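You operate a simulated robot arm through the tools that you are given. There is no shell and no other tool. Be economical: measure what you need, move in short steps, check, and stop when the job is done.

The job below is to be done with a simulated two-armed robot. You get a single attempt, and the scene is never put back.

Task
On the top of the wide table, fold the blue cloth in half.

It is judged by the outcome, as a careful person would: the job done as asked, and still so three seconds after it is handed in. It fails if anything else is knocked over, pushed out of place, dropped, spilled or broken. Flat cloth is picked up by pressing the open fingertips on it (5 to 10 N) and closing them slowly along it; thin cloth reads only 2 to 8 mm in the jaws.

Robot
Two 7-joint arms with two-finger parallel grippers on one trunk, on a base that drives. Base frame: it is fixed to the floor where the robot stands at the start and does not move with it; the origin is under the middle of the robot, x ahead of it, y to its left, z up; the surface under the hand at the start is at about z = 800. Lengths are in mm, angles in degrees, forces in N, time in s.
The left shoulder is at the start at [50, 177, 1104], the right one opposite. With the tool pointing down near the work surface each hand reaches from about 220 to 700 mm from the robot's upright axis, wherever it stands, measured 20 degrees to its own side. Places, roughly: top of the wide table [600, -300, 800]. Payload 3.43 kg a hand.
The TCP of each hand is the grasp point between the finger pads, 34 mm short of the fingertips. In the tool frame z runs along the fingers and y along their closing line. Largest opening 128 mm; finger width 24, thickness 12; the body of the gripper, 48 by 130 mm, starts 96 mm behind the TCP.
Orientation is that of the tool frame in the base frame, as a unit quaternion [x, y, z, w]. With the fingers straight down and closing along the base's y, the tool's x points along the base's -x, its y along +y and its z along -z.

Tools
- The arms move only by the tool apply_moves. It takes "left_targets", "right_targets" or both (then of equal length, played together; a hand with none holds still); each is a list of rows, each a list of 7 numbers: the shift along the tool's x, y, z in mm, then the turn, a rotation vector about the tool's x, y, z in degrees, then the finger opening in mm, from 0 to 128. In form: [[dx, dy, dz, rx, ry, rz, gripper], ...]. A call has 1 to 8 rows; each row is the pose to reach, as a shift and turn from the pose commanded when the call began, along the tool's axes at that moment. Rows are played at 5 a second. More than 50 mm and 8.6 degrees between two rows, or a gripper value outside its range, and nothing of the call is played. A pose out of reach is approached as far as the arm can. The call stops where the force on the tool passes 40 N (or 10 N more than at its start, if that is more) or the arm is blocked; 0.2 s more then pass. The fingers move at their own pace (about 108 mm/s each) and stop on an object; they squeeze with about 39 N. The grip force told is the motor's: it shows also when the fingers shut on nothing. Time passes only in rows, and 0.2 s behind the last, so rows that repeat a pose let the fingers close. It gives the time, the measured TCP pose, the force on the tool (base axes), the opening and the grip force at its end, in the units of the frame above (readings bear some noise), with the torque about the TCP (base axes, N m) and any sound that the robot's microphone picked up.
- Cameras (640 x 400 px; columns grow to the right, rows downward): "scene" is now at [141.9, 32.6, 1246.8]; the picture's right is [0.39, -0.92, 0.00], its down [-0.68, -0.28, -0.68] and it looks along [0.63, 0.26, -0.73] (base axes); focal length 270 px, centre (320, 200). "left" rides on the left gripper at [76, 11, -160] in its tool frame; the picture's right is [-0.15, 0.99, 0.00], its down [-0.88, -0.13, -0.46] and it looks along [-0.45, -0.07, 0.89] (tool axes); focal length 234 px, centre (320, 200). "right" rides on the right gripper at [76, -11, -160] in its tool frame; the picture's right is [0.15, 0.99, 0.00], its down [-0.88, 0.13, -0.46] and it looks along [-0.45, 0.07, 0.89] (tool axes); focal length 234 px, centre (320, 200).
- get_image(camera): a new picture of that camera. The clock stands still meanwhile.
- move_column(by): slides the trunk up (or, below 0, down) by that many mm; the arms and the scene camera ride with it, the base frame stays. It gives what a move gives, with no picture.
- base_move(legs): drives the robot by 1 to 6 legs, each [ahead, turn to the left] in mm and degrees, along the robot's own axes; the way and the turn of a leg run together, so that a leg with both is an arc; at most 1500 mm and 180 degrees a leg. The arms and the cameras ride along, it lands a little off, and it stops where it bumps. It gives what a move gives.
- head_to(pan, tilt): turns the head with the scene camera to pan (to the left, within 80 degrees either way) and tilt (down, from -29 to 69), counted from straight ahead of the robot. It gives what a move gives.
- point_at(camera, pixels): for up to 12 pixels [column, row] of the newest picture of that camera ("zoom" is the newest enlarged one), the place [x, y, z] in the base frame of the surface seen there, good to about 2 mm. The clock stands still meanwhile.
- close_up(camera, box): a new picture of the part [left, top, right, bottom] of that camera's present view, enlarged. The clock stands still meanwhile.
- sign_off(): hands the job in; it is judged then, once.

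Work in short steps. Measure before you move; look again where a grasp or a placing could have gone wrong, and mend it. You have 80 turns and 78 pictures in all, those below and enlarged ones among them. Open the grippers and draw the arms clear of the work before you hand the job in, unless the task says otherwise; then end with one line.

The tools are called as name(argument=value, ...) on one line, values as JSON. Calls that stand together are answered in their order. apply_moves: Moves the arms, as the interface text tells. Its arguments: {"type":"object","properties":{"left_targets":{"type":"array","items":{"type":"array","items":{"type":"number"}}},"right_targets":{"type":"array","items":{"type":"array","items":{"type":"number"}}}},"required":[]} The other tools are called the same way: move_column (by) slides the trunk up or down; base_move (legs) drives the base; head_to (pan, tilt) turns the head that bears the scene camera; get_image (camera) takes a picture; point_at (camera, pixels) gives the place of the surface under pixels of a picture; close_up (camera, box) takes an enlarged picture of a part of a camera's view; sign_off () hands the job in.

At the start:

```text
time_s: 0.0
left_eef_pos: [479.1, 375.9, 989.5]
left_tool_rot: [-0.001, 1.0, -0.001, 0.0]
left_force: [-0.2, -0.1, -0.1]
left_moment: [0.01, 0.02, -0.02]
left_gripper_width: 128.0
left_grasp_force: 0.1
right_eef_pos: [437.6, -49.4, 1027.1]
right_tool_rot: [0.0, 1.0, 0.0, 0.0]
right_force: [0.2, -0.8, -0.3]
right_moment: [0.01, -0.05, 0.0]
right_gripper_width: 128.2
right_grasp_force: 0.0
trunk travel left (down, up): [-275.0, 126.0]
robot x, y, heading: [0.0, -0.8, -0.1]
head pan, tilt: [22.7, 47.2]
```

scene: 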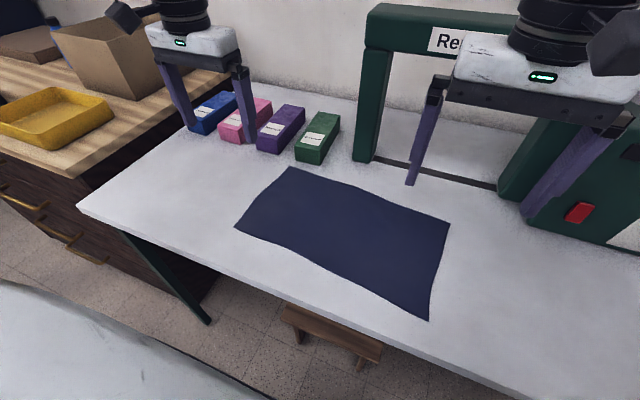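
right: 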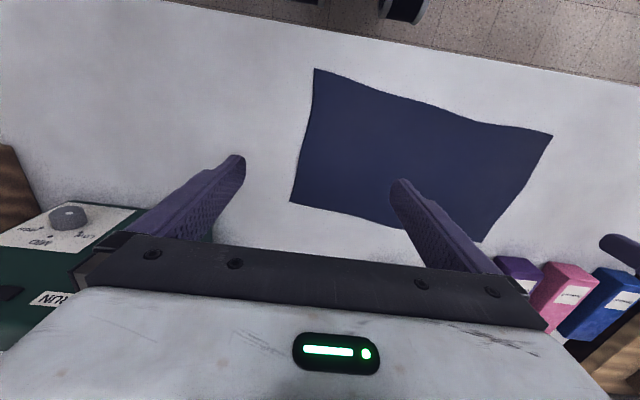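
left: 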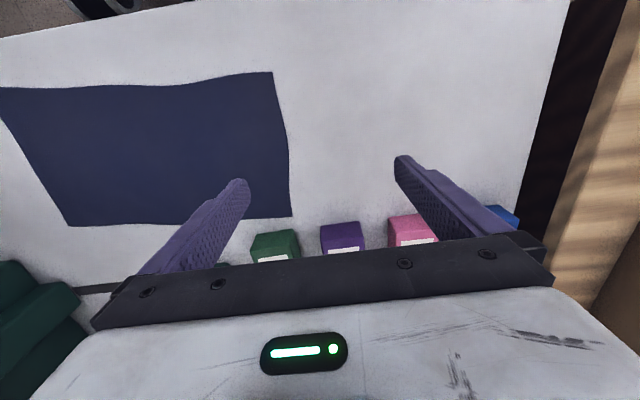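

The cloth's corners in the scene picture are near (289,167), (449,224), (428,320), (235,227). I measure these and the edge midpoints.

point_at(camera="scene", pixels=[[290, 169], [447, 224], [427, 318], [237, 227], [370, 192], [330, 268], [262, 198], [438, 270], [340, 215], [100, 210], [330, 160], [410, 180]])

```text
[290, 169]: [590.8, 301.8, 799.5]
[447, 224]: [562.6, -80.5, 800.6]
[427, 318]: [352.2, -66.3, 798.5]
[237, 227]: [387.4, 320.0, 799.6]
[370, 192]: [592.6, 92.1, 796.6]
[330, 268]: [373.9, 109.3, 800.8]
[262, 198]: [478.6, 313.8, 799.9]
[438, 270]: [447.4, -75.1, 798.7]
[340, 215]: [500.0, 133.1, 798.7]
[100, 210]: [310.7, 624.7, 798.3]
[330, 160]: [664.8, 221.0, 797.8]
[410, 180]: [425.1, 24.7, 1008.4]
```

Now I check the obstacles near the far edge: the boxes, the green arch and the press.

point_at(camera="scene", pixels=[[316, 163], [320, 140], [297, 157], [258, 148], [370, 160], [372, 45], [440, 15], [500, 195], [525, 212], [580, 212], [378, 12], [330, 113]])

close_up(camera="left", box=[0, 50, 320, 250])

```text
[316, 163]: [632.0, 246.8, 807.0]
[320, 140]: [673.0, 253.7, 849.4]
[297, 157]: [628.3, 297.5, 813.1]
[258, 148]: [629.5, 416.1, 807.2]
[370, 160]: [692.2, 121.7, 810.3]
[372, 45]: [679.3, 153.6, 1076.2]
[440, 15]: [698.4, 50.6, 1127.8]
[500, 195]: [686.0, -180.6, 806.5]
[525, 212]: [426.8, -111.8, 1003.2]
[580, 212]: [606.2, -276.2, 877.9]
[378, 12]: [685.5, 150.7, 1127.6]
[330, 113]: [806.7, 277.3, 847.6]
```

```text
2.00 times, centred on (160, 150) of left
```

zoom: 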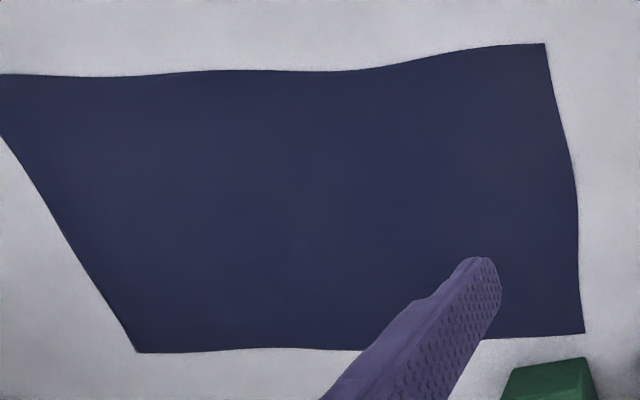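

I measure the near edge near both corners for grip points.

point_at(camera="zoom", pixels=[[543, 46], [500, 50], [450, 55], [400, 66], [360, 72], [580, 330], [500, 334], [138, 350], [250, 346]])

point_at(camera="right", pixels=[[316, 71], [340, 79], [370, 88], [400, 98], [440, 110], [292, 201], [330, 211], [370, 222]])

```text
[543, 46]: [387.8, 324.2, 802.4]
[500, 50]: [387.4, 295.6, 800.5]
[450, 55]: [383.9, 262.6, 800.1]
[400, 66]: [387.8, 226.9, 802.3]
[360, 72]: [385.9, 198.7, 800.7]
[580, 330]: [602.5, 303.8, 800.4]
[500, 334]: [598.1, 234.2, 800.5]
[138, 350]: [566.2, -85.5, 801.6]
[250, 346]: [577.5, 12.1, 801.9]
```

```text
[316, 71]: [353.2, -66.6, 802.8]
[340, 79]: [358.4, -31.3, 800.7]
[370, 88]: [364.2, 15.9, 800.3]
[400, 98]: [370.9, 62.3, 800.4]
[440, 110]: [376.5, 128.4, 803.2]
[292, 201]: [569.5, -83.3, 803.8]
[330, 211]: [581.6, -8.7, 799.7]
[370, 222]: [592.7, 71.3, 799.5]
```

The grip points are left (399, 288) and right (371, -33), just inside the near edge. I move both hands above them at z 870 with the fingers opened 40.

apply_moves(left_targets=[[20, -22, 30, 0, 0, 0, 100], [40, -44, 60, 0, 0, 0, 70], [60, -66, 90, 0, 0, 0, 40], [80, -88, 120, 0, 0, 0, 40], [80, -88, 120, 0, 0, 0, 40]], right_targets=[[16.6, 4, 39, 0, 0, 0, 100], [33, 8, 78, 0, 0, 0, 70], [50, 12, 117, 0, 0, 0, 40], [66.6, 16.4, 157, 0, 0, 0, 40], [66.6, 16.4, 157, 0, 0, 0, 40]])

```text
time_s: 1.2
left_eef_pos: [400.7, 286.6, 866.3]
left_tool_rot: [-0.001, 1.0, 0.0, 0.001]
left_force: [0.4, -0.4, -0.4]
left_moment: [0.01, -0.03, 0.03]
left_gripper_width: 39.9
left_grasp_force: 0.0
right_eef_pos: [367.4, -33.2, 870.4]
right_tool_rot: [-0.001, 1.0, 0.0, 0.0]
right_force: [0.9, 0.1, 0.6]
right_moment: [-0.01, -0.04, -0.02]
right_gripper_width: 39.6
right_grasp_force: 0.1
trunk travel left (down, up): [-275.0, 126.0]
robot x, y, heading: [-1.2, 1.7, -0.2]
head pan, tilt: [22.7, 47.2]
```

Both hands are about in place. I lower to just above the cloth (z ≈ 838), shift the right hand 4 mm forward, and look.

apply_moves(left_targets=[[0, 0, 15, 0, 0, 0, 40], [0, 0, 28, 0, 0, 0, 40], [0, 0, 28, 0, 0, 0, 40]], right_targets=[[-4, 0, 18, 0, 0, 0, 40], [-4, 0, 32, 0, 0, 0, 40], [-4, 0, 32, 0, 0, 0, 40]])

get_image(camera="left")

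get_image(camera="right")

```text
time_s: 2.0
left_eef_pos: [402.2, 287.8, 839.2]
left_tool_rot: [-0.002, 1.0, 0.0, 0.0]
left_force: [-0.5, 0.7, 0.2]
left_moment: [0.01, 0.02, 0.01]
left_gripper_width: 40.1
left_grasp_force: 0.2
right_eef_pos: [372.6, -31.8, 839.1]
right_tool_rot: [0.0, 1.0, 0.0, -0.001]
right_force: [1.2, -0.5, -0.1]
right_moment: [-0.03, 0.01, 0.01]
right_gripper_width: 39.9
right_grasp_force: 0.0
trunk travel left (down, up): [-275.0, 126.0]
robot x, y, heading: [3.8, -0.4, -0.1]
head pan, tilt: [22.7, 47.2]
```

```text
73 pictures are left
```

left: 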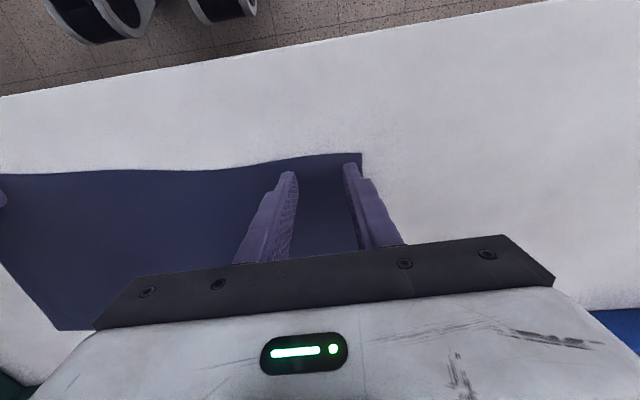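

```text
72 pictures are left
```

right: 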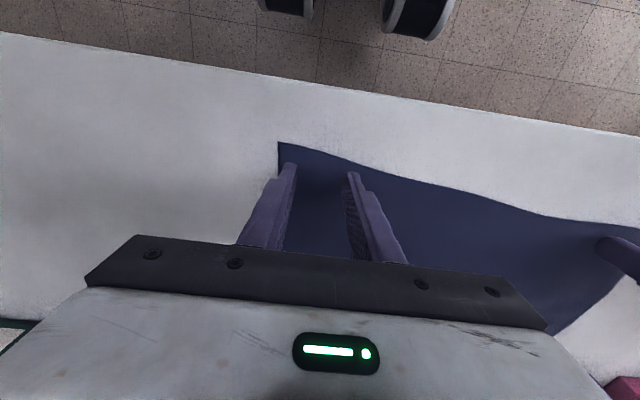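

Both fingertip pairs sit over the cloth just inside the corners, so I press down gently in small steps.

apply_moves(left_targets=[[0, 0, 3, 0, 0, 0, 40], [0, 0, 6, 0, 0, 0, 40], [0, 0, 6, 0, 0, 0, 40]], right_targets=[[0, 0, 3, 0, 0, 0, 40], [0, 0, 6, 0, 0, 0, 40], [0, 0, 6, 0, 0, 0, 40]])

```text
time_s: 2.8
left_eef_pos: [400.0, 287.6, 835.5]
left_tool_rot: [0.0, 1.0, 0.0, 0.001]
left_force: [-0.1, 0.4, 2.0]
left_moment: [0.01, -0.01, -0.02]
left_gripper_width: 40.0
left_grasp_force: 0.2
right_eef_pos: [374.1, -32.3, 836.7]
right_tool_rot: [0.001, 1.0, 0.001, 0.002]
right_force: [-3.7, 0.0, 17.9]
right_moment: [-0.22, 0.15, -0.02]
right_gripper_width: 40.1
right_grasp_force: 0.0
trunk travel left (down, up): [-275.0, 126.0]
robot x, y, heading: [1.0, -1.9, -0.0]
head pan, tilt: [22.7, 47.2]
```

The right hand presses with 18 N (too hard) and the left with 2 N. I ease the right by 2 mm and lower the left by 1.5 mm.

apply_moves(left_targets=[[0, 0, 1.2, 0, 0, 0, 40], [0, 0, 1.2, 0, 0, 0, 40]], right_targets=[[0, 0, -1.6, 0, 0, 0, 40], [0, 0, -1.6, 0, 0, 0, 40]])

```text
time_s: 3.4
left_eef_pos: [400.5, 287.6, 834.8]
left_tool_rot: [0.0, 1.0, 0.0, 0.001]
left_force: [-1.7, -0.3, 16.3]
left_moment: [0.08, 0.1, 0.02]
left_gripper_width: 39.9
left_grasp_force: 0.0
right_eef_pos: [374.6, -32.6, 835.8]
right_tool_rot: [0.0, 1.0, 0.001, 0.002]
right_force: [-1.3, 2.2, 10.9]
right_moment: [-0.04, 0.04, 0.01]
right_gripper_width: 39.6
right_grasp_force: 0.0
trunk travel left (down, up): [-275.0, 126.0]
robot x, y, heading: [0.1, 1.3, 0.0]
head pan, tilt: [22.7, 47.2]
```

Left is at 16 N and right at 11 N, so I ease both slightly to land in the 5–10 N band.

apply_moves(left_targets=[[0, 0, -0.7, 0, 0, 0, 40], [0, 0, -0.7, 0, 0, 0, 40]], right_targets=[[0, 0, -0.3, 0, 0, 0, 40], [0, 0, -0.3, 0, 0, 0, 40]])

```text
time_s: 4.0
left_eef_pos: [399.8, 286.6, 834.8]
left_tool_rot: [0.0, 1.0, -0.001, 0.002]
left_force: [0.3, -2.5, 6.7]
left_moment: [0.03, 0.02, 0.0]
left_gripper_width: 40.1
left_grasp_force: 0.0
right_eef_pos: [374.7, -32.2, 836.0]
right_tool_rot: [0.0, 1.0, 0.001, 0.002]
right_force: [-0.9, 4.1, 17.1]
right_moment: [-0.1, 0.1, -0.07]
right_gripper_width: 39.4
right_grasp_force: 0.0
trunk travel left (down, up): [-275.0, 126.0]
robot x, y, heading: [2.7, -0.5, -0.3]
head pan, tilt: [22.7, 47.2]
```

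The left reads 6.7 N, good; the right 17 N, so I raise it by 0.7 mm.

apply_moves(right_targets=[[0, 0, -0.8, 0, 0, 0, 40], [0, 0, -0.8, 0, 0, 0, 40]], left_targets=[[0, 0, 0, 0, 0, 0, 40], [0, 0, 0, 0, 0, 0, 40]])

```text
time_s: 4.6
left_eef_pos: [398.9, 288.3, 835.4]
left_tool_rot: [0.0, 1.0, -0.001, 0.001]
left_force: [-0.4, -2.1, 8.9]
left_moment: [-0.05, 0.04, 0.03]
left_gripper_width: 40.2
left_grasp_force: 0.0
right_eef_pos: [374.9, -32.4, 835.6]
right_tool_rot: [0.0, 1.0, 0.0, 0.001]
right_force: [0.4, 3.7, 9.2]
right_moment: [0.04, 0.01, 0.02]
right_gripper_width: 39.8
right_grasp_force: 0.0
trunk travel left (down, up): [-275.0, 126.0]
robot x, y, heading: [1.1, -4.0, 0.2]
head pan, tilt: [22.7, 47.2]
```

Both now press at about 9 N. I close slowly, about 6 mm per row.

apply_moves(left_targets=[[0, 0, 0, 0, 0, 0, 34], [0, 0, 0, 0, 0, 0, 28], [0, 0, 0, 0, 0, 0, 22], [0, 0, 0, 0, 0, 0, 16], [0, 0, 0, 0, 0, 0, 10], [0, 0, 0, 0, 0, 0, 5], [0, 0, 0, 0, 0, 0, 0], [0, 0, 0, 0, 0, 0, 0]], right_targets=[[0, 0, 0, 0, 0, 0, 34], [0, 0, 0, 0, 0, 0, 28], [0, 0, 0, 0, 0, 0, 22], [0, 0, 0, 0, 0, 0, 16], [0, 0, 0, 0, 0, 0, 10], [0, 0, 0, 0, 0, 0, 5], [0, 0, 0, 0, 0, 0, 0], [0, 0, 0, 0, 0, 0, 0]])

get_image(camera="left")

get_image(camera="right")

```text
time_s: 6.4
left_eef_pos: [399.8, 288.6, 835.6]
left_tool_rot: [-0.001, 1.0, 0.0, 0.0]
left_force: [-0.8, -4.4, 6.6]
left_moment: [-0.08, 0.0, 0.0]
left_gripper_width: 2.5
left_grasp_force: 36.5
right_eef_pos: [375.2, -33.3, 836.8]
right_tool_rot: [0.0, 1.0, 0.001, 0.001]
right_force: [0.8, 3.4, 12.9]
right_moment: [0.13, 0.09, -0.06]
right_gripper_width: 0.1
right_grasp_force: 33.4
trunk travel left (down, up): [-275.0, 126.0]
robot x, y, heading: [2.1, -1.8, 0.1]
head pan, tilt: [22.7, 47.2]
```

```text
71 pictures are left
```

left: 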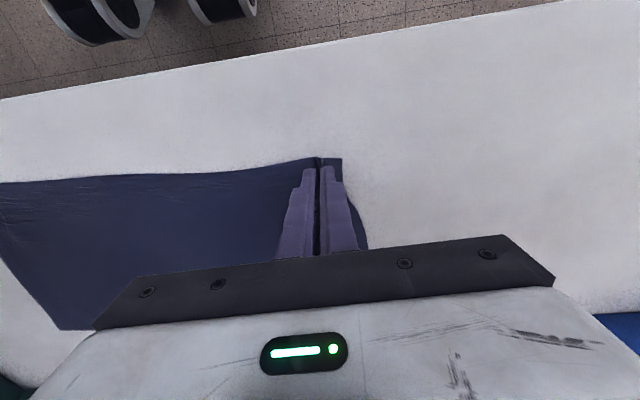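

```text
70 pictures are left
```

right: 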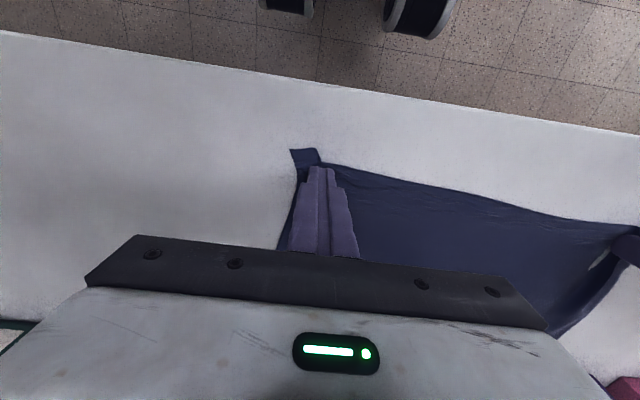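

The left holds cloth (2.5 mm); the right closed on nothing (0.1 mm). I raise the right, reopen it to look at the cloth, and keep the left holding.

apply_moves(right_targets=[[0, 0, -8, 0, 0, 0, 0], [0, 0, -15, 0, 0, 0, 44], [0, 0, -15, 0, 0, 0, 44]], left_targets=[[0, 0, -1, 0, 0, 0, 0], [0, 0, -2, 0, 0, 0, 0], [0, 0, -2, 0, 0, 0, 0]])

get_image(camera="right")

```text
time_s: 7.2
left_eef_pos: [398.7, 288.0, 836.4]
left_tool_rot: [0.0, 1.0, 0.001, 0.0]
left_force: [-0.5, 0.2, -0.1]
left_moment: [0.0, 0.04, -0.03]
left_gripper_width: 2.4
left_grasp_force: 36.9
right_eef_pos: [374.3, -31.7, 848.9]
right_tool_rot: [0.0, 1.0, 0.0, 0.0]
right_force: [0.1, 0.4, 0.2]
right_moment: [0.0, -0.03, -0.02]
right_gripper_width: 43.9
right_grasp_force: 0.1
trunk travel left (down, up): [-275.0, 126.0]
robot x, y, heading: [-0.6, 0.9, -0.2]
head pan, tilt: [22.7, 47.2]
```

```text
69 pictures are left
```

right: 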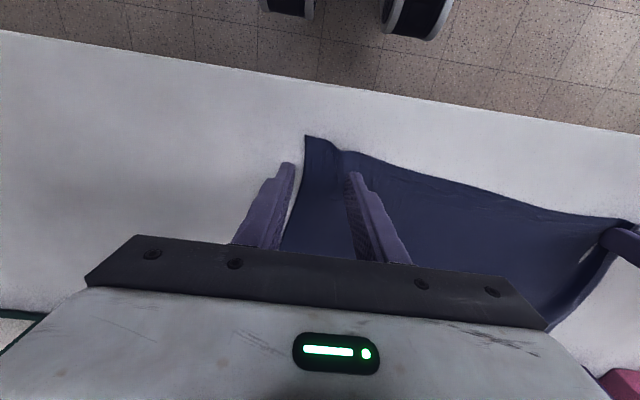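

The right corner moved inwards to about pixel (305,137). I measure it again.

point_at(camera="right", pixels=[[307, 139], [322, 145], [342, 152], [370, 160], [400, 168], [320, 180], [325, 215], [295, 215], [286, 245], [480, 187]])

```text
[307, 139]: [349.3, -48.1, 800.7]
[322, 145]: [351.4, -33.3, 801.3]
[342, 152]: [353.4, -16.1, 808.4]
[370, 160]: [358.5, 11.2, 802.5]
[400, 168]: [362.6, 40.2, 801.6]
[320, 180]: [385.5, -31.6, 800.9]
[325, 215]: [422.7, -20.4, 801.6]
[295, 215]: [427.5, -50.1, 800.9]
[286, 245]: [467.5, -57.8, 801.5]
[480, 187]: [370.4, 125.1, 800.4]
```

A small ridge stands at y ≈ -16 on the right edge, which will help the pinch. I straddle it, centre (365,-15), opening 38, and descend close to contact.

apply_moves(right_targets=[[9, 16.5, 0, 0, 0, 0, 38], [9, 16.5, 6, 0, 0, 0, 38], [9, 16.5, 12, 0, 0, 0, 38], [9, 16.5, 12, 0, 0, 0, 38]])

```text
time_s: 8.2
left_eef_pos: [400.3, 288.4, 836.5]
left_tool_rot: [-0.001, 1.0, 0.0, 0.0]
left_force: [0.2, -0.8, -0.2]
left_moment: [0.03, -0.02, 0.0]
left_gripper_width: 2.0
left_grasp_force: 37.7
right_eef_pos: [366.1, -15.9, 837.6]
right_tool_rot: [0.0, 1.0, 0.0, 0.001]
right_force: [0.7, 0.4, -0.1]
right_moment: [-0.04, -0.01, 0.05]
right_gripper_width: 38.1
right_grasp_force: 0.0
trunk travel left (down, up): [-275.0, 126.0]
robot x, y, heading: [-2.4, 3.2, -0.1]
head pan, tilt: [22.7, 47.2]
```

No contact yet, so I go down 2.5 mm.

apply_moves(right_targets=[[0, 0, 1.5, 0, 0, 0, 38], [0, 0, 2.5, 0, 0, 0, 38], [0, 0, 2.5, 0, 0, 0, 38]])

```text
time_s: 9.0
left_eef_pos: [400.2, 288.4, 837.7]
left_tool_rot: [0.0, 1.0, 0.0, 0.001]
left_force: [-0.2, 0.7, -0.6]
left_moment: [0.0, -0.02, 0.0]
left_gripper_width: 2.1
left_grasp_force: 36.7
right_eef_pos: [365.5, -16.1, 835.2]
right_tool_rot: [0.001, 1.0, 0.0, 0.001]
right_force: [0.7, -0.3, 4.5]
right_moment: [-0.02, -0.01, -0.02]
right_gripper_width: 38.1
right_grasp_force: 0.0
trunk travel left (down, up): [-275.0, 126.0]
robot x, y, heading: [-2.3, -5.2, 0.2]
head pan, tilt: [22.7, 47.2]
```

The right presses at 4.5 N; I add 0.3 mm and close slowly.

apply_moves(right_targets=[[0, 0, 0.3, 0, 0, 0, 34], [0, 0, 0.3, 0, 0, 0, 29], [0, 0, 0.3, 0, 0, 0, 24], [0, 0, 0.3, 0, 0, 0, 19], [0, 0, 0.3, 0, 0, 0, 14], [0, 0, 0.3, 0, 0, 0, 9], [0, 0, 0.3, 0, 0, 0, 4], [0, 0, 0.3, 0, 0, 0, 0]])

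get_image(camera="right")

```text
time_s: 10.8
left_eef_pos: [400.2, 288.1, 838.3]
left_tool_rot: [0.0, 1.0, 0.0, 0.001]
left_force: [-0.2, -6.0, -0.6]
left_moment: [-0.16, 0.0, -0.04]
left_gripper_width: 2.4
left_grasp_force: 37.1
right_eef_pos: [366.4, -15.8, 836.1]
right_tool_rot: [0.0, 1.0, 0.0, 0.001]
right_force: [0.7, 7.0, 7.8]
right_moment: [0.22, -0.07, 0.06]
right_gripper_width: 2.2
right_grasp_force: 37.0
trunk travel left (down, up): [-275.0, 126.0]
robot x, y, heading: [-4.0, -2.4, 0.2]
head pan, tilt: [22.7, 47.2]
```

```text
68 pictures are left
```

right: 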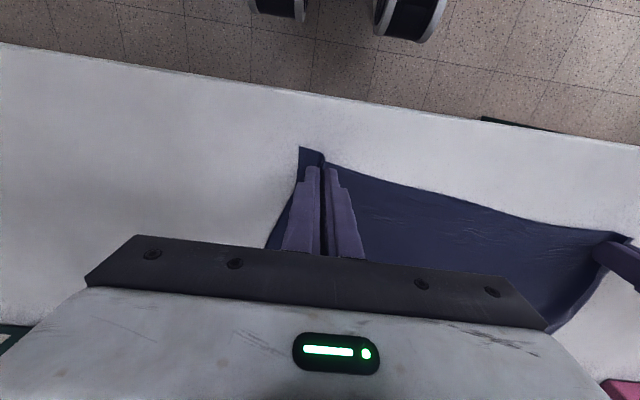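

Both hands hold cloth (2.4 and 2.2 mm). I lift the near edge along an arc to the fold's midline, in small rows, then look.

apply_moves(left_targets=[[-4, -2, -17, 0, 0, 0, 0], [-10, -4, -34, 0, 0, 0, 0], [-18, -5, -50, 0, 0, 0, 0], [-30, -6, -65, 0, 0, 0, 0], [-44, -8, -77, 0, 0, 0, 0], [-60, -9, -86, 0, 0, 0, 0], [-76, -11, -92, 0, 0, 0, 0], [-93, -12, -95, 0, 0, 0, 0]], right_targets=[[-4, 0, -17, 0, 0, 0, 0], [-11, -1, -34, 0, 0, 0, 0], [-20, -2, -50, 0, 0, 0, 0], [-33, -3, -65, 0, 0, 0, 0], [-48, -5, -77, 0, 0, 0, 0], [-65, -6, -86, 0, 0, 0, 0], [-82, -8, -92, 0, 0, 0, 0], [-100, -9, -95, 0, 0, 0, 0]])

get_image(camera="scene")

```text
time_s: 12.6
left_eef_pos: [494.0, 276.9, 931.2]
left_tool_rot: [0.0, 1.0, 0.001, 0.001]
left_force: [-0.7, -4.2, 1.3]
left_moment: [-0.14, 0.04, -0.02]
left_gripper_width: 2.1
left_grasp_force: 36.9
right_eef_pos: [466.5, -26.0, 930.9]
right_tool_rot: [0.0, 1.0, -0.001, 0.0]
right_force: [0.6, 3.9, 0.1]
right_moment: [0.16, 0.03, 0.04]
right_gripper_width: 2.2
right_grasp_force: 37.3
trunk travel left (down, up): [-275.0, 126.0]
robot x, y, heading: [2.1, 2.6, 0.1]
head pan, tilt: [22.7, 47.2]
```

```text
67 pictures are left
```

scene: 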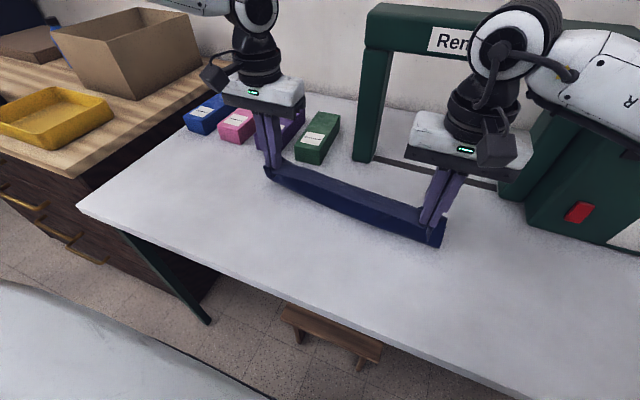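

Cloth hangs neatly from both hands. I check where the far edge lies, using the left wrist camera.

get_image(camera="left")

get_image(camera="right")

```text
66 pictures are left
```

left: 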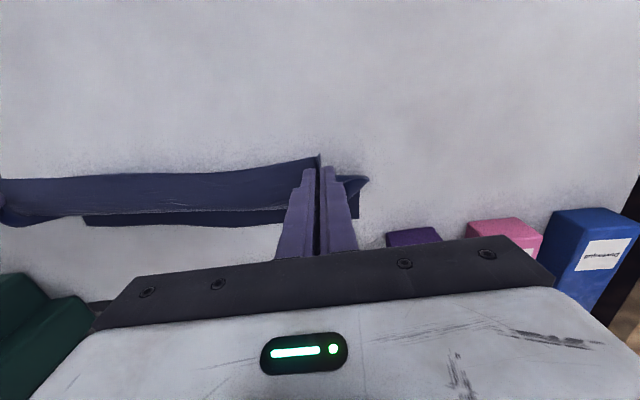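

```text
65 pictures are left
```

right: 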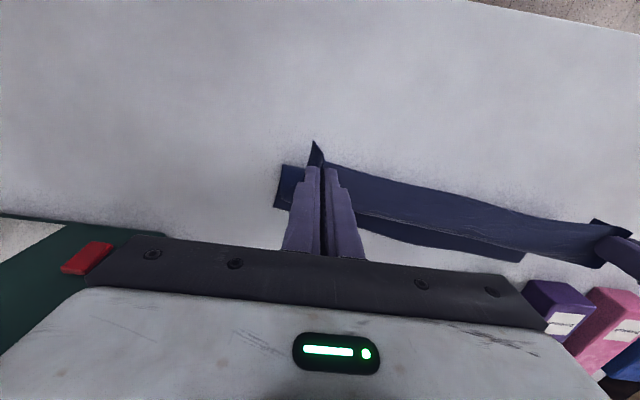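

The far edge on the table shows at left rows ~220 and in the right at (420,240). I measure it.

point_at(camera="left", pixels=[[357, 216], [355, 200], [262, 221], [180, 222], [95, 222], [150, 216]])

point_at(camera="right", pixels=[[278, 205], [284, 170], [380, 232], [430, 246], [490, 257], [520, 258]])

```text
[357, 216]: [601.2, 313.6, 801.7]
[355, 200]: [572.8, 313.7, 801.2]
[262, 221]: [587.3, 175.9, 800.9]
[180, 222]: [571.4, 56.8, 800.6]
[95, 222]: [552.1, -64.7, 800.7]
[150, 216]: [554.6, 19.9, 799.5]
```

```text
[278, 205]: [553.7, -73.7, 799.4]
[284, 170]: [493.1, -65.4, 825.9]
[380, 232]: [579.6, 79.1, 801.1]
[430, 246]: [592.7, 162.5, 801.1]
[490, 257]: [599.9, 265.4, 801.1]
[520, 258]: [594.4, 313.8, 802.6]
```

Far edge: about x=600 at the left hand's y and 561 at the right's. I finish the arc down to left (587,272) and right (549,-31), z ≈ 841.

apply_moves(left_targets=[[-18, -1, 4, 0, 0, 0, 0], [-35, -2, 11, 0, 0, 0, 0], [-50, -3, 20, 0, 0, 0, 0], [-63, -4, 32, 0, 0, 0, 0], [-74, -5, 46, 0, 0, 0, 0], [-84, -5, 62, 0, 0, 0, 0], [-89, -5, 77, 0, 0, 0, 0], [-93, -5, 90, 0, 0, 0, 0]], right_targets=[[-16, -1, 4, 0, 0, 0, 0], [-31, -2, 11, 0, 0, 0, 0], [-45, -3, 20, 0, 0, 0, 0], [-56, -4, 32, 0, 0, 0, 0], [-66, -5, 46, 0, 0, 0, 0], [-75, -5, 62, 0, 0, 0, 0], [-80, -5, 77, 0, 0, 0, 0], [-83, -5, 90, 0, 0, 0, 0]])

get_image(camera="scene")

get_image(camera="left")

get_image(camera="right")

```text
time_s: 14.4
left_eef_pos: [557.9, 282.8, 857.5]
left_tool_rot: [0.0, 1.0, -0.002, 0.001]
left_force: [-0.4, -15.6, -1.3]
left_moment: [-0.53, 0.02, 0.0]
left_gripper_width: 2.5
left_grasp_force: 37.4
left hand out of reach, approached as far as the arm can: row 5, 6, 7, 8
right_eef_pos: [548.1, -27.2, 841.2]
right_tool_rot: [-0.002, 1.0, 0.003, 0.0]
right_force: [-0.2, 15.3, 0.9]
right_moment: [0.55, 0.06, 0.12]
right_gripper_width: 2.3
right_grasp_force: 36.8
trunk travel left (down, up): [-275.0, 126.0]
robot x, y, heading: [2.2, 3.2, 0.1]
head pan, tilt: [22.7, 47.2]
```

```text
64 pictures are left
```

scene: 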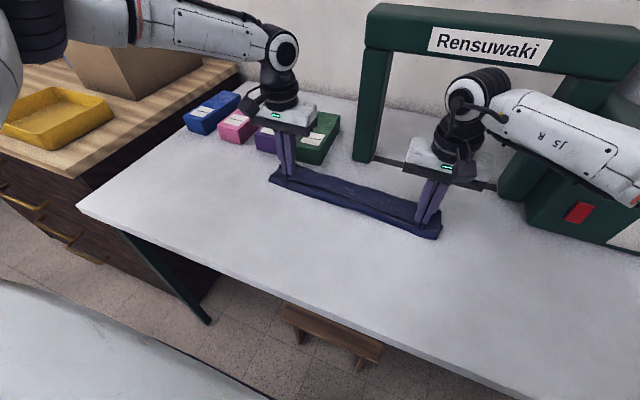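

```text
63 pictures are left
```

left: 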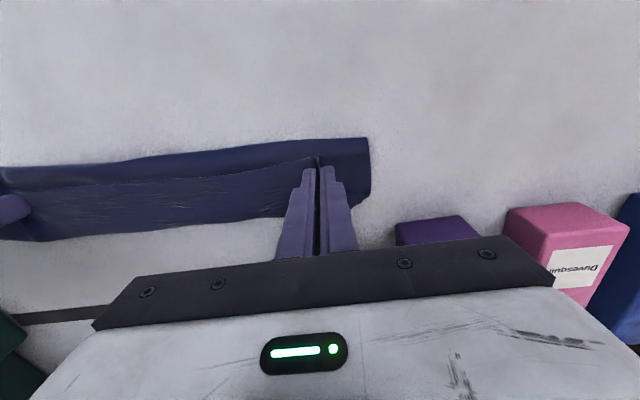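

```text
62 pictures are left
```

right: 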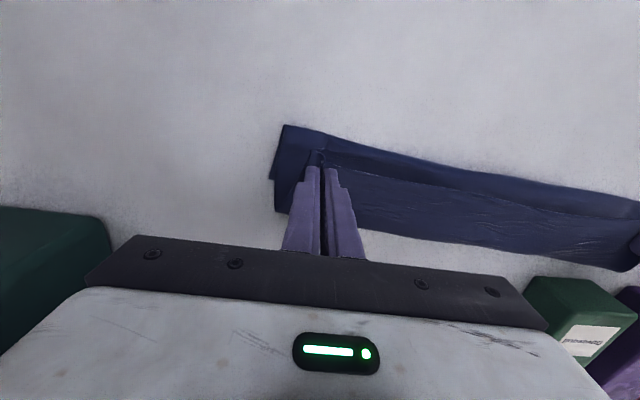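

The right is in place; the left is 30 mm short because its arm is at full reach. I tilt the left tool so the fingers point a little forward, which brings the wrist back and lets it reach.

apply_moves(left_targets=[[0, 0, 0, 0, -4, 0, 0], [0, 0, 0, 0, -8, 0, 0], [0, 0, 0, 0, -12, 0, 0], [0, 0, 0, 0, -12, 0, 0]])

```text
time_s: 15.4
left_eef_pos: [557.8, 282.3, 859.2]
left_tool_rot: [0.0, 0.994, -0.002, 0.106]
left_force: [0.2, -18.5, -0.9]
left_moment: [-0.63, 0.03, -0.14]
left_gripper_width: 2.4
left_grasp_force: 37.0
right_eef_pos: [548.1, -28.1, 840.3]
right_tool_rot: [0.0, 1.0, 0.003, 0.0]
right_force: [0.7, 18.7, 2.3]
right_moment: [0.69, -0.04, 0.15]
right_gripper_width: 2.7
right_grasp_force: 37.3
trunk travel left (down, up): [-275.0, 126.0]
robot x, y, heading: [1.1, 1.5, 0.3]
head pan, tilt: [22.7, 47.2]
```

The tilt worked (12° forward) with the position held. Now I shift the left to (582, 272, 841).

apply_moves(left_targets=[[-5, -3, 6, 0, 0, 0, 0], [-10, -6, 12, 0, 0, 0, 0], [-15, -8, 17, 0, 0, 0, 0], [-19.6, -10, 22.6, 0, 0, 0, 0], [-19.6, -10, 22.6, 0, 0, 0, 0]])

get_image(camera="left")

get_image(camera="right")

```text
time_s: 16.6
left_eef_pos: [579.7, 275.0, 841.3]
left_tool_rot: [-0.001, 0.994, 0.0, 0.106]
left_force: [-0.9, -9.2, 0.6]
left_moment: [-0.37, 0.05, -0.07]
left_gripper_width: 2.1
left_grasp_force: 37.4
right_eef_pos: [548.4, -31.0, 839.7]
right_tool_rot: [0.0, 1.0, 0.0, 0.0]
right_force: [1.0, 9.2, -0.3]
right_moment: [0.34, -0.04, 0.04]
right_gripper_width: 2.6
right_grasp_force: 37.0
trunk travel left (down, up): [-275.0, 126.0]
robot x, y, heading: [1.3, -0.2, -0.0]
head pan, tilt: [22.7, 47.2]
```

```text
61 pictures are left
```

left: 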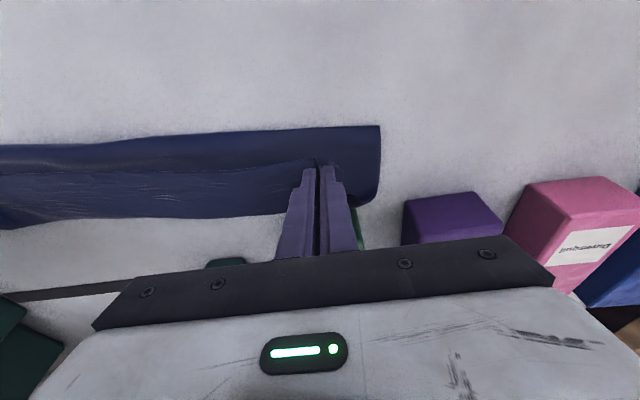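

```text
60 pictures are left
```

right: 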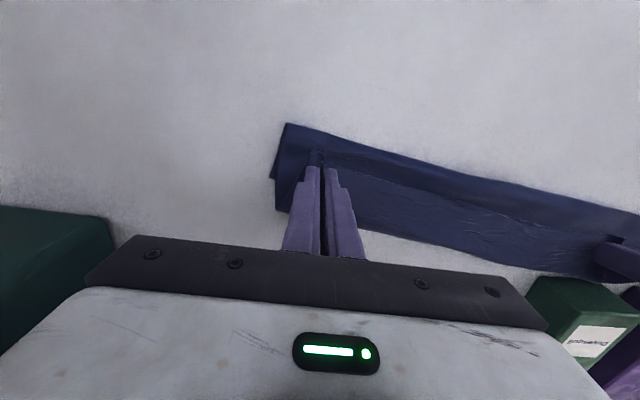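

The moved edge lies over the far edge. I lower both until just touching and open slowly to spread the bunched corners back out.

apply_moves(left_targets=[[0.5, 0, 2, 0, 0, 0, 0], [0.8, 0, 4, 0, 0, 0, 6], [0.8, 0, 4, 0, 0, 0, 12], [0.8, 0, 4, 0, 0, 0, 18], [0.8, 0, 4, 0, 0, 0, 24], [0.8, 0, 4, 0, 0, 0, 30], [0.8, 0, 4, 0, 0, 0, 36], [0.8, 0, 4, 0, 0, 0, 36]], right_targets=[[0, 0, 2, 0, 0, 0, 0], [0, 0, 3, 0, 0, 0, 6], [0, 0, 3, 0, 0, 0, 12], [0, 0, 3, 0, 0, 0, 18], [0, 0, 3, 0, 0, 0, 24], [0, 0, 3, 0, 0, 0, 30], [0, 0, 3, 0, 0, 0, 36], [0, 0, 3, 0, 0, 0, 36]])

get_image(camera="left")

get_image(camera="right")

```text
time_s: 18.4
left_eef_pos: [579.9, 273.3, 838.7]
left_tool_rot: [0.001, 0.994, -0.001, 0.106]
left_force: [1.6, -5.1, 12.5]
left_moment: [-0.08, 0.02, 0.04]
left_gripper_width: 31.9
left_grasp_force: 0.0
right_eef_pos: [549.4, -29.5, 837.9]
right_tool_rot: [0.001, 1.0, 0.001, 0.001]
right_force: [-0.1, 3.5, 3.5]
right_moment: [-0.02, -0.03, 0.01]
right_gripper_width: 35.0
right_grasp_force: 0.0
trunk travel left (down, up): [-275.0, 126.0]
robot x, y, heading: [-1.8, 1.2, 0.3]
head pan, tilt: [22.7, 47.2]
```

```text
59 pictures are left
```

left: 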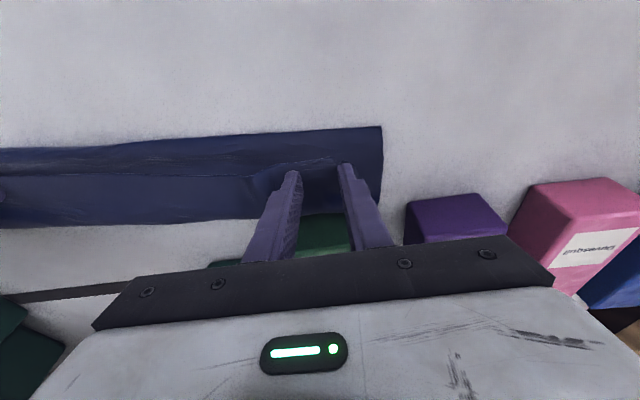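

```text
58 pictures are left
```

right: 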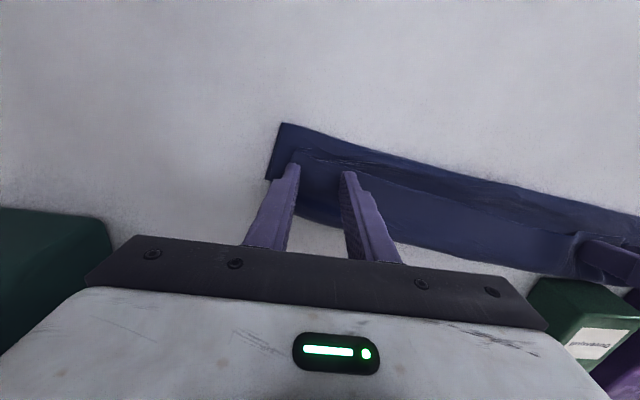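

The corners spread nicely. I lift both hands along their tools, then back toward the robot, and look.

apply_moves(left_targets=[[0, 0, -15, 0, 0, 0, 36], [0, 0, -40, 0, 0, 0, 36], [0, 0, -80, 0, 0, 0, 36], [20, 20, -115, 0, 0, 0, 36], [60, 40, -130, 0, 0, 0, 36], [100, 60, -140, 0, 0, 0, 36], [140, 80, -140, 0, 0, 0, 36]], right_targets=[[0, 0, -15, 0, 0, 0, 36], [0, 0, -40, 0, 0, 0, 36], [0, 0, -80, 0, 0, 0, 36], [20, -10, -115, 0, 0, 0, 36], [60, -20, -130, 0, 0, 0, 36], [100, -40, -140, 0, 0, 0, 36], [140, -60, -140, 0, 0, 0, 36]])

get_image(camera="scene")

get_image(camera="left")

get_image(camera="right")

```text
time_s: 20.0
left_eef_pos: [411.2, 354.2, 942.5]
left_tool_rot: [0.0, 0.994, 0.0, 0.106]
left_force: [-0.3, -0.2, -0.1]
left_moment: [-0.06, -0.02, -0.01]
left_gripper_width: 35.9
left_grasp_force: 0.1
right_eef_pos: [407.1, -89.3, 978.8]
right_tool_rot: [0.0, 1.0, 0.0, 0.001]
right_force: [-0.3, 0.0, 0.2]
right_moment: [0.04, 0.02, 0.0]
right_gripper_width: 36.1
right_grasp_force: 0.1
trunk travel left (down, up): [-275.0, 126.0]
robot x, y, heading: [-0.0, 0.1, 0.0]
head pan, tilt: [22.7, 47.2]
```

```text
57 pictures are left
```

scene: 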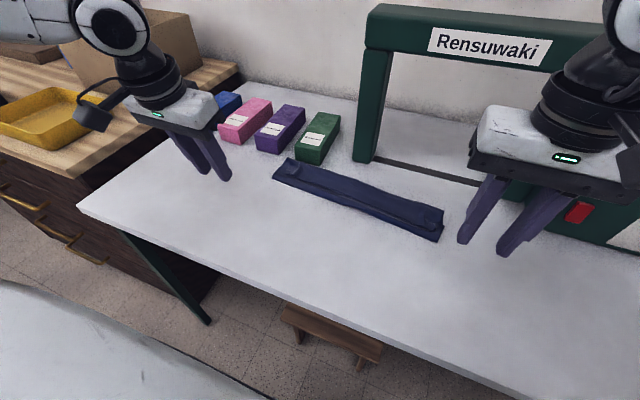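

```text
56 pictures are left
```

left: 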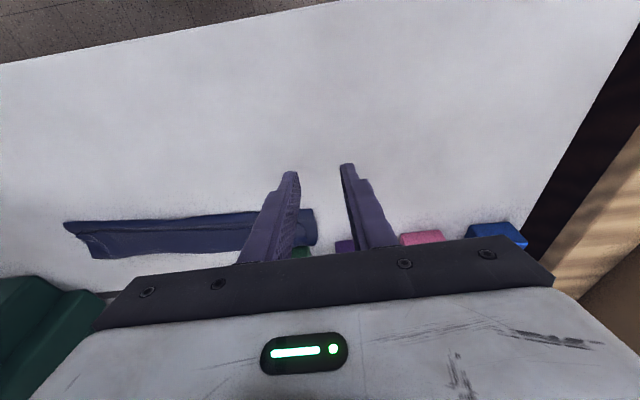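

```text
55 pictures are left
```

right: 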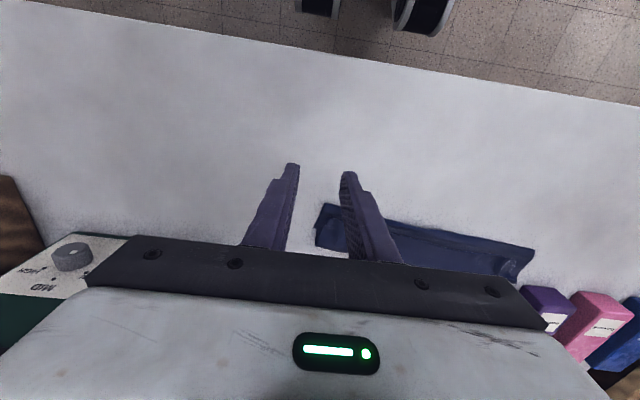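

The cloth is folded; I enlarge the view to judge how well the edges match.

close_up(camera="scene", box=[260, 140, 460, 265])

```text
3.20 times, centred on (360, 202) of scene
```

zoom: 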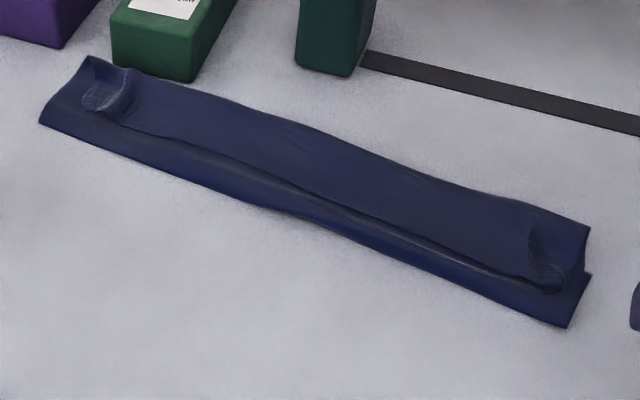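

There is a line running lengthwise inside the shape; I measure heights to understand which edge that is.

point_at(camera="zoom", pixels=[[92, 60], [44, 120], [122, 100], [300, 130], [290, 175], [275, 187], [250, 202], [586, 232], [566, 322], [555, 285], [540, 240], [200, 120]])

close_up(camera="right", box=[300, 180, 560, 300])

close_up(camera="left", box=[40, 180, 340, 280])

```text
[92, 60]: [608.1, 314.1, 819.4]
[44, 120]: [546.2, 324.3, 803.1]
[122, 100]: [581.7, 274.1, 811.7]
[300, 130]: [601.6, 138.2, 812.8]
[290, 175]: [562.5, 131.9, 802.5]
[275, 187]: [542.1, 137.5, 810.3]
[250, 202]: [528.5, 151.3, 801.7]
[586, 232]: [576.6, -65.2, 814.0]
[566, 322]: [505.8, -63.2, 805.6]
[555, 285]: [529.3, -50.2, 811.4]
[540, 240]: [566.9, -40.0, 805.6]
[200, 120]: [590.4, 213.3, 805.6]
```

```text
2.46 times, centred on (430, 240) of right
```

zoom: 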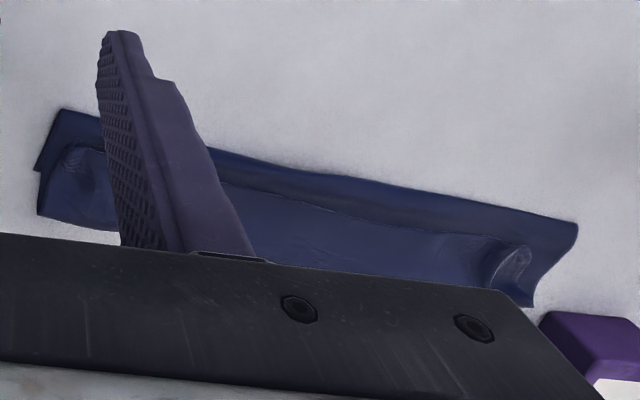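

```text
2.13 times, centred on (190, 230) of left
```

zoom: 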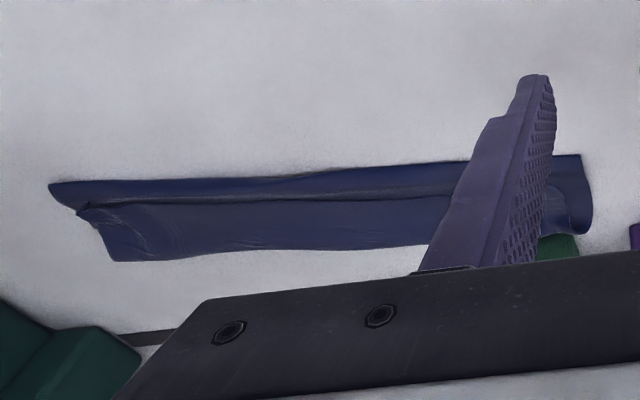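

The lengthwise line is the cloth's moved edge: it is doubled back toward the robot (flap of about 20–45 mm), because the main cloth left the jaws on the far side. The fold is only about 75 mm deep instead of 107. I'll regrip at the same spots, unfold, and refold with a much shallower grip on the edge. First I return to just above the bunches.

apply_moves(left_targets=[[-40, -20, 0, 0, 0, 0, 34], [-80, -40, 10, 0, 0, 0, 34], [-120, -60, 25, 0, 0, 0, 34], [-140, -80, 60, 0, 0, 0, 34], [-140, -80, 100, 0, 0, 0, 34], [-140, -80, 134, 0, 0, 0, 34], [-140, -80, 134, 0, 0, 0, 34]], right_targets=[[-40, 20, 0, 0, 0, 0, 34], [-80, 40, 10, 0, 0, 0, 34], [-120, 50, 25, 0, 0, 0, 34], [-140, 60, 60, 0, 0, 0, 34], [-140, 60, 100, 0, 0, 0, 34], [-140, 60, 134, 0, 0, 0, 34], [-140, 60, 134, 0, 0, 0, 34]])

close_up(camera="left", box=[200, 100, 440, 250])

close_up(camera="right", box=[200, 100, 440, 250])

```text
time_s: 21.6
left_eef_pos: [579.5, 272.9, 842.4]
left_tool_rot: [-0.002, 0.994, 0.001, 0.106]
left_force: [-0.9, 0.0, 0.5]
left_moment: [-0.01, -0.03, -0.04]
left_gripper_width: 34.0
left_grasp_force: 0.2
right_eef_pos: [548.0, -33.9, 842.9]
right_tool_rot: [0.0, 1.0, 0.001, 0.002]
right_force: [-0.5, -0.5, 0.3]
right_moment: [0.02, 0.0, 0.0]
right_gripper_width: 34.4
right_grasp_force: 0.2
trunk travel left (down, up): [-275.0, 126.0]
robot x, y, heading: [1.4, -1.0, 0.1]
head pan, tilt: [22.7, 47.2]
```

```text
2.67 times, centred on (320, 175) of left
```

zoom: 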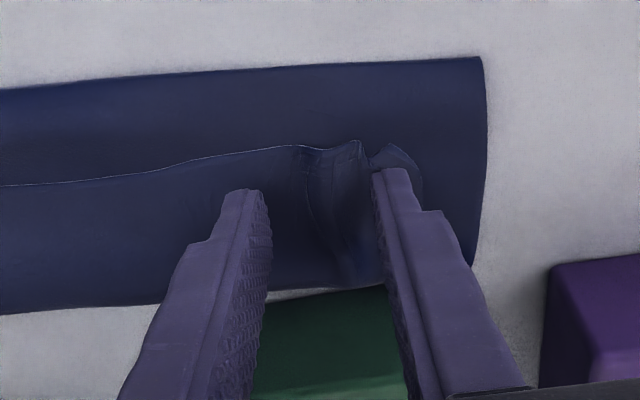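

```text
2.67 times, centred on (320, 175) of right
```

zoom: 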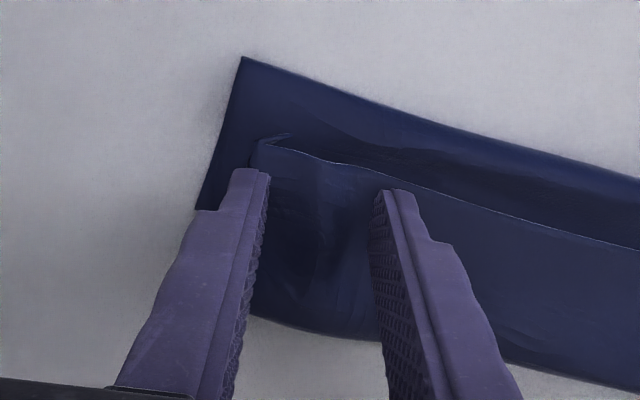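

The close-ups show the free edge clearly on top, pointing to the robot, with the flap behind it. I regrip here (right shifted 8 mm inwards) with light pressure to unfold and pull the cloth closer to the robot.

apply_moves(left_targets=[[3, 0, 1.5, 0, 0, 0, 34], [3, 0, 3, 0, 0, 0, 34], [3, 0, 3, 0, 0, 0, 34]], right_targets=[[4, 8, 2, 0, 0, 0, 34], [4, 8, 4.5, 0, 0, 0, 34], [4, 8, 4.5, 0, 0, 0, 34]])

```text
time_s: 22.4
left_eef_pos: [576.8, 272.7, 839.1]
left_tool_rot: [0.0, 0.994, 0.0, 0.106]
left_force: [0.1, -0.1, 1.2]
left_moment: [0.01, -0.02, -0.01]
left_gripper_width: 34.0
left_grasp_force: 0.0
right_eef_pos: [544.0, -24.0, 838.9]
right_tool_rot: [0.0, 1.0, -0.001, 0.0]
right_force: [-0.3, -1.7, 0.8]
right_moment: [-0.02, -0.02, 0.02]
right_gripper_width: 34.1
right_grasp_force: 0.1
trunk travel left (down, up): [-275.0, 126.0]
robot x, y, heading: [1.5, -1.5, 0.0]
head pan, tilt: [22.7, 47.2]
```

Light contact on both (about 1 N). I go down about 1 mm more.

apply_moves(left_targets=[[0, 0, 1, 0, 0, 0, 34], [0, 0, 1, 0, 0, 0, 34]], right_targets=[[0, 0, 1.3, 0, 0, 0, 34], [0, 0, 1.3, 0, 0, 0, 34]])

```text
time_s: 23.0
left_eef_pos: [576.8, 273.3, 839.4]
left_tool_rot: [-0.001, 0.994, 0.0, 0.106]
left_force: [-0.4, 0.5, 3.1]
left_moment: [0.03, 0.05, -0.01]
left_gripper_width: 34.2
left_grasp_force: 0.0
right_eef_pos: [545.4, -24.1, 838.2]
right_tool_rot: [0.001, 1.0, 0.001, 0.001]
right_force: [0.2, 0.1, 1.7]
right_moment: [-0.06, 0.0, -0.03]
right_gripper_width: 34.2
right_grasp_force: 0.7
trunk travel left (down, up): [-275.0, 126.0]
robot x, y, heading: [-2.5, 1.6, 0.3]
head pan, tilt: [22.7, 47.2]
```

Left 3 N, right 2 N. I add a little (0.5 and 0.9 mm) and close slowly.

apply_moves(left_targets=[[0, 0, 0.5, 0, 0, 0, 34], [0, 0, 0.5, 0, 0, 0, 28], [0, 0, 0.5, 0, 0, 0, 23], [0, 0, 0.5, 0, 0, 0, 18], [0, 0, 0.5, 0, 0, 0, 13], [0, 0, 0.5, 0, 0, 0, 8], [0, 0, 0.5, 0, 0, 0, 3], [0, 0, 0.5, 0, 0, 0, 0]], right_targets=[[0, 0, 0.9, 0, 0, 0, 34], [0, 0, 0.9, 0, 0, 0, 28], [0, 0, 0.9, 0, 0, 0, 23], [0, 0, 0.9, 0, 0, 0, 18], [0, 0, 0.9, 0, 0, 0, 13], [0, 0, 0.9, 0, 0, 0, 8], [0, 0, 0.9, 0, 0, 0, 3], [0, 0, 0.9, 0, 0, 0, 0]])

get_image(camera="left")

get_image(camera="right")

```text
time_s: 24.8
left_eef_pos: [575.8, 272.8, 838.9]
left_tool_rot: [-0.001, 0.994, 0.0, 0.105]
left_force: [-0.2, 0.1, 4.9]
left_moment: [0.02, 0.03, -0.02]
left_gripper_width: 2.3
left_grasp_force: 37.4
right_eef_pos: [544.4, -23.1, 837.0]
right_tool_rot: [0.0, 1.0, 0.0, 0.001]
right_force: [-0.2, 0.7, 5.5]
right_moment: [-0.04, 0.04, 0.01]
right_gripper_width: 2.3
right_grasp_force: 37.3
trunk travel left (down, up): [-275.0, 126.0]
robot x, y, heading: [-2.5, -0.3, 0.1]
head pan, tilt: [22.7, 47.2]
```

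```text
49 pictures are left
```

left: 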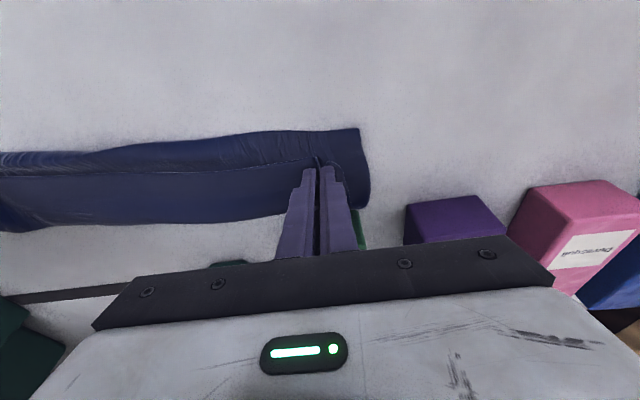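

```text
48 pictures are left
```

right: 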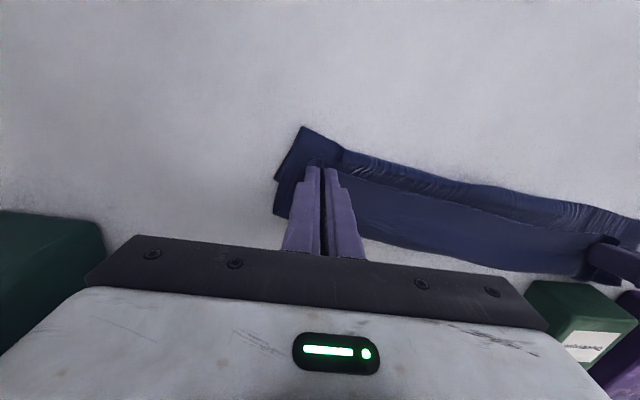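

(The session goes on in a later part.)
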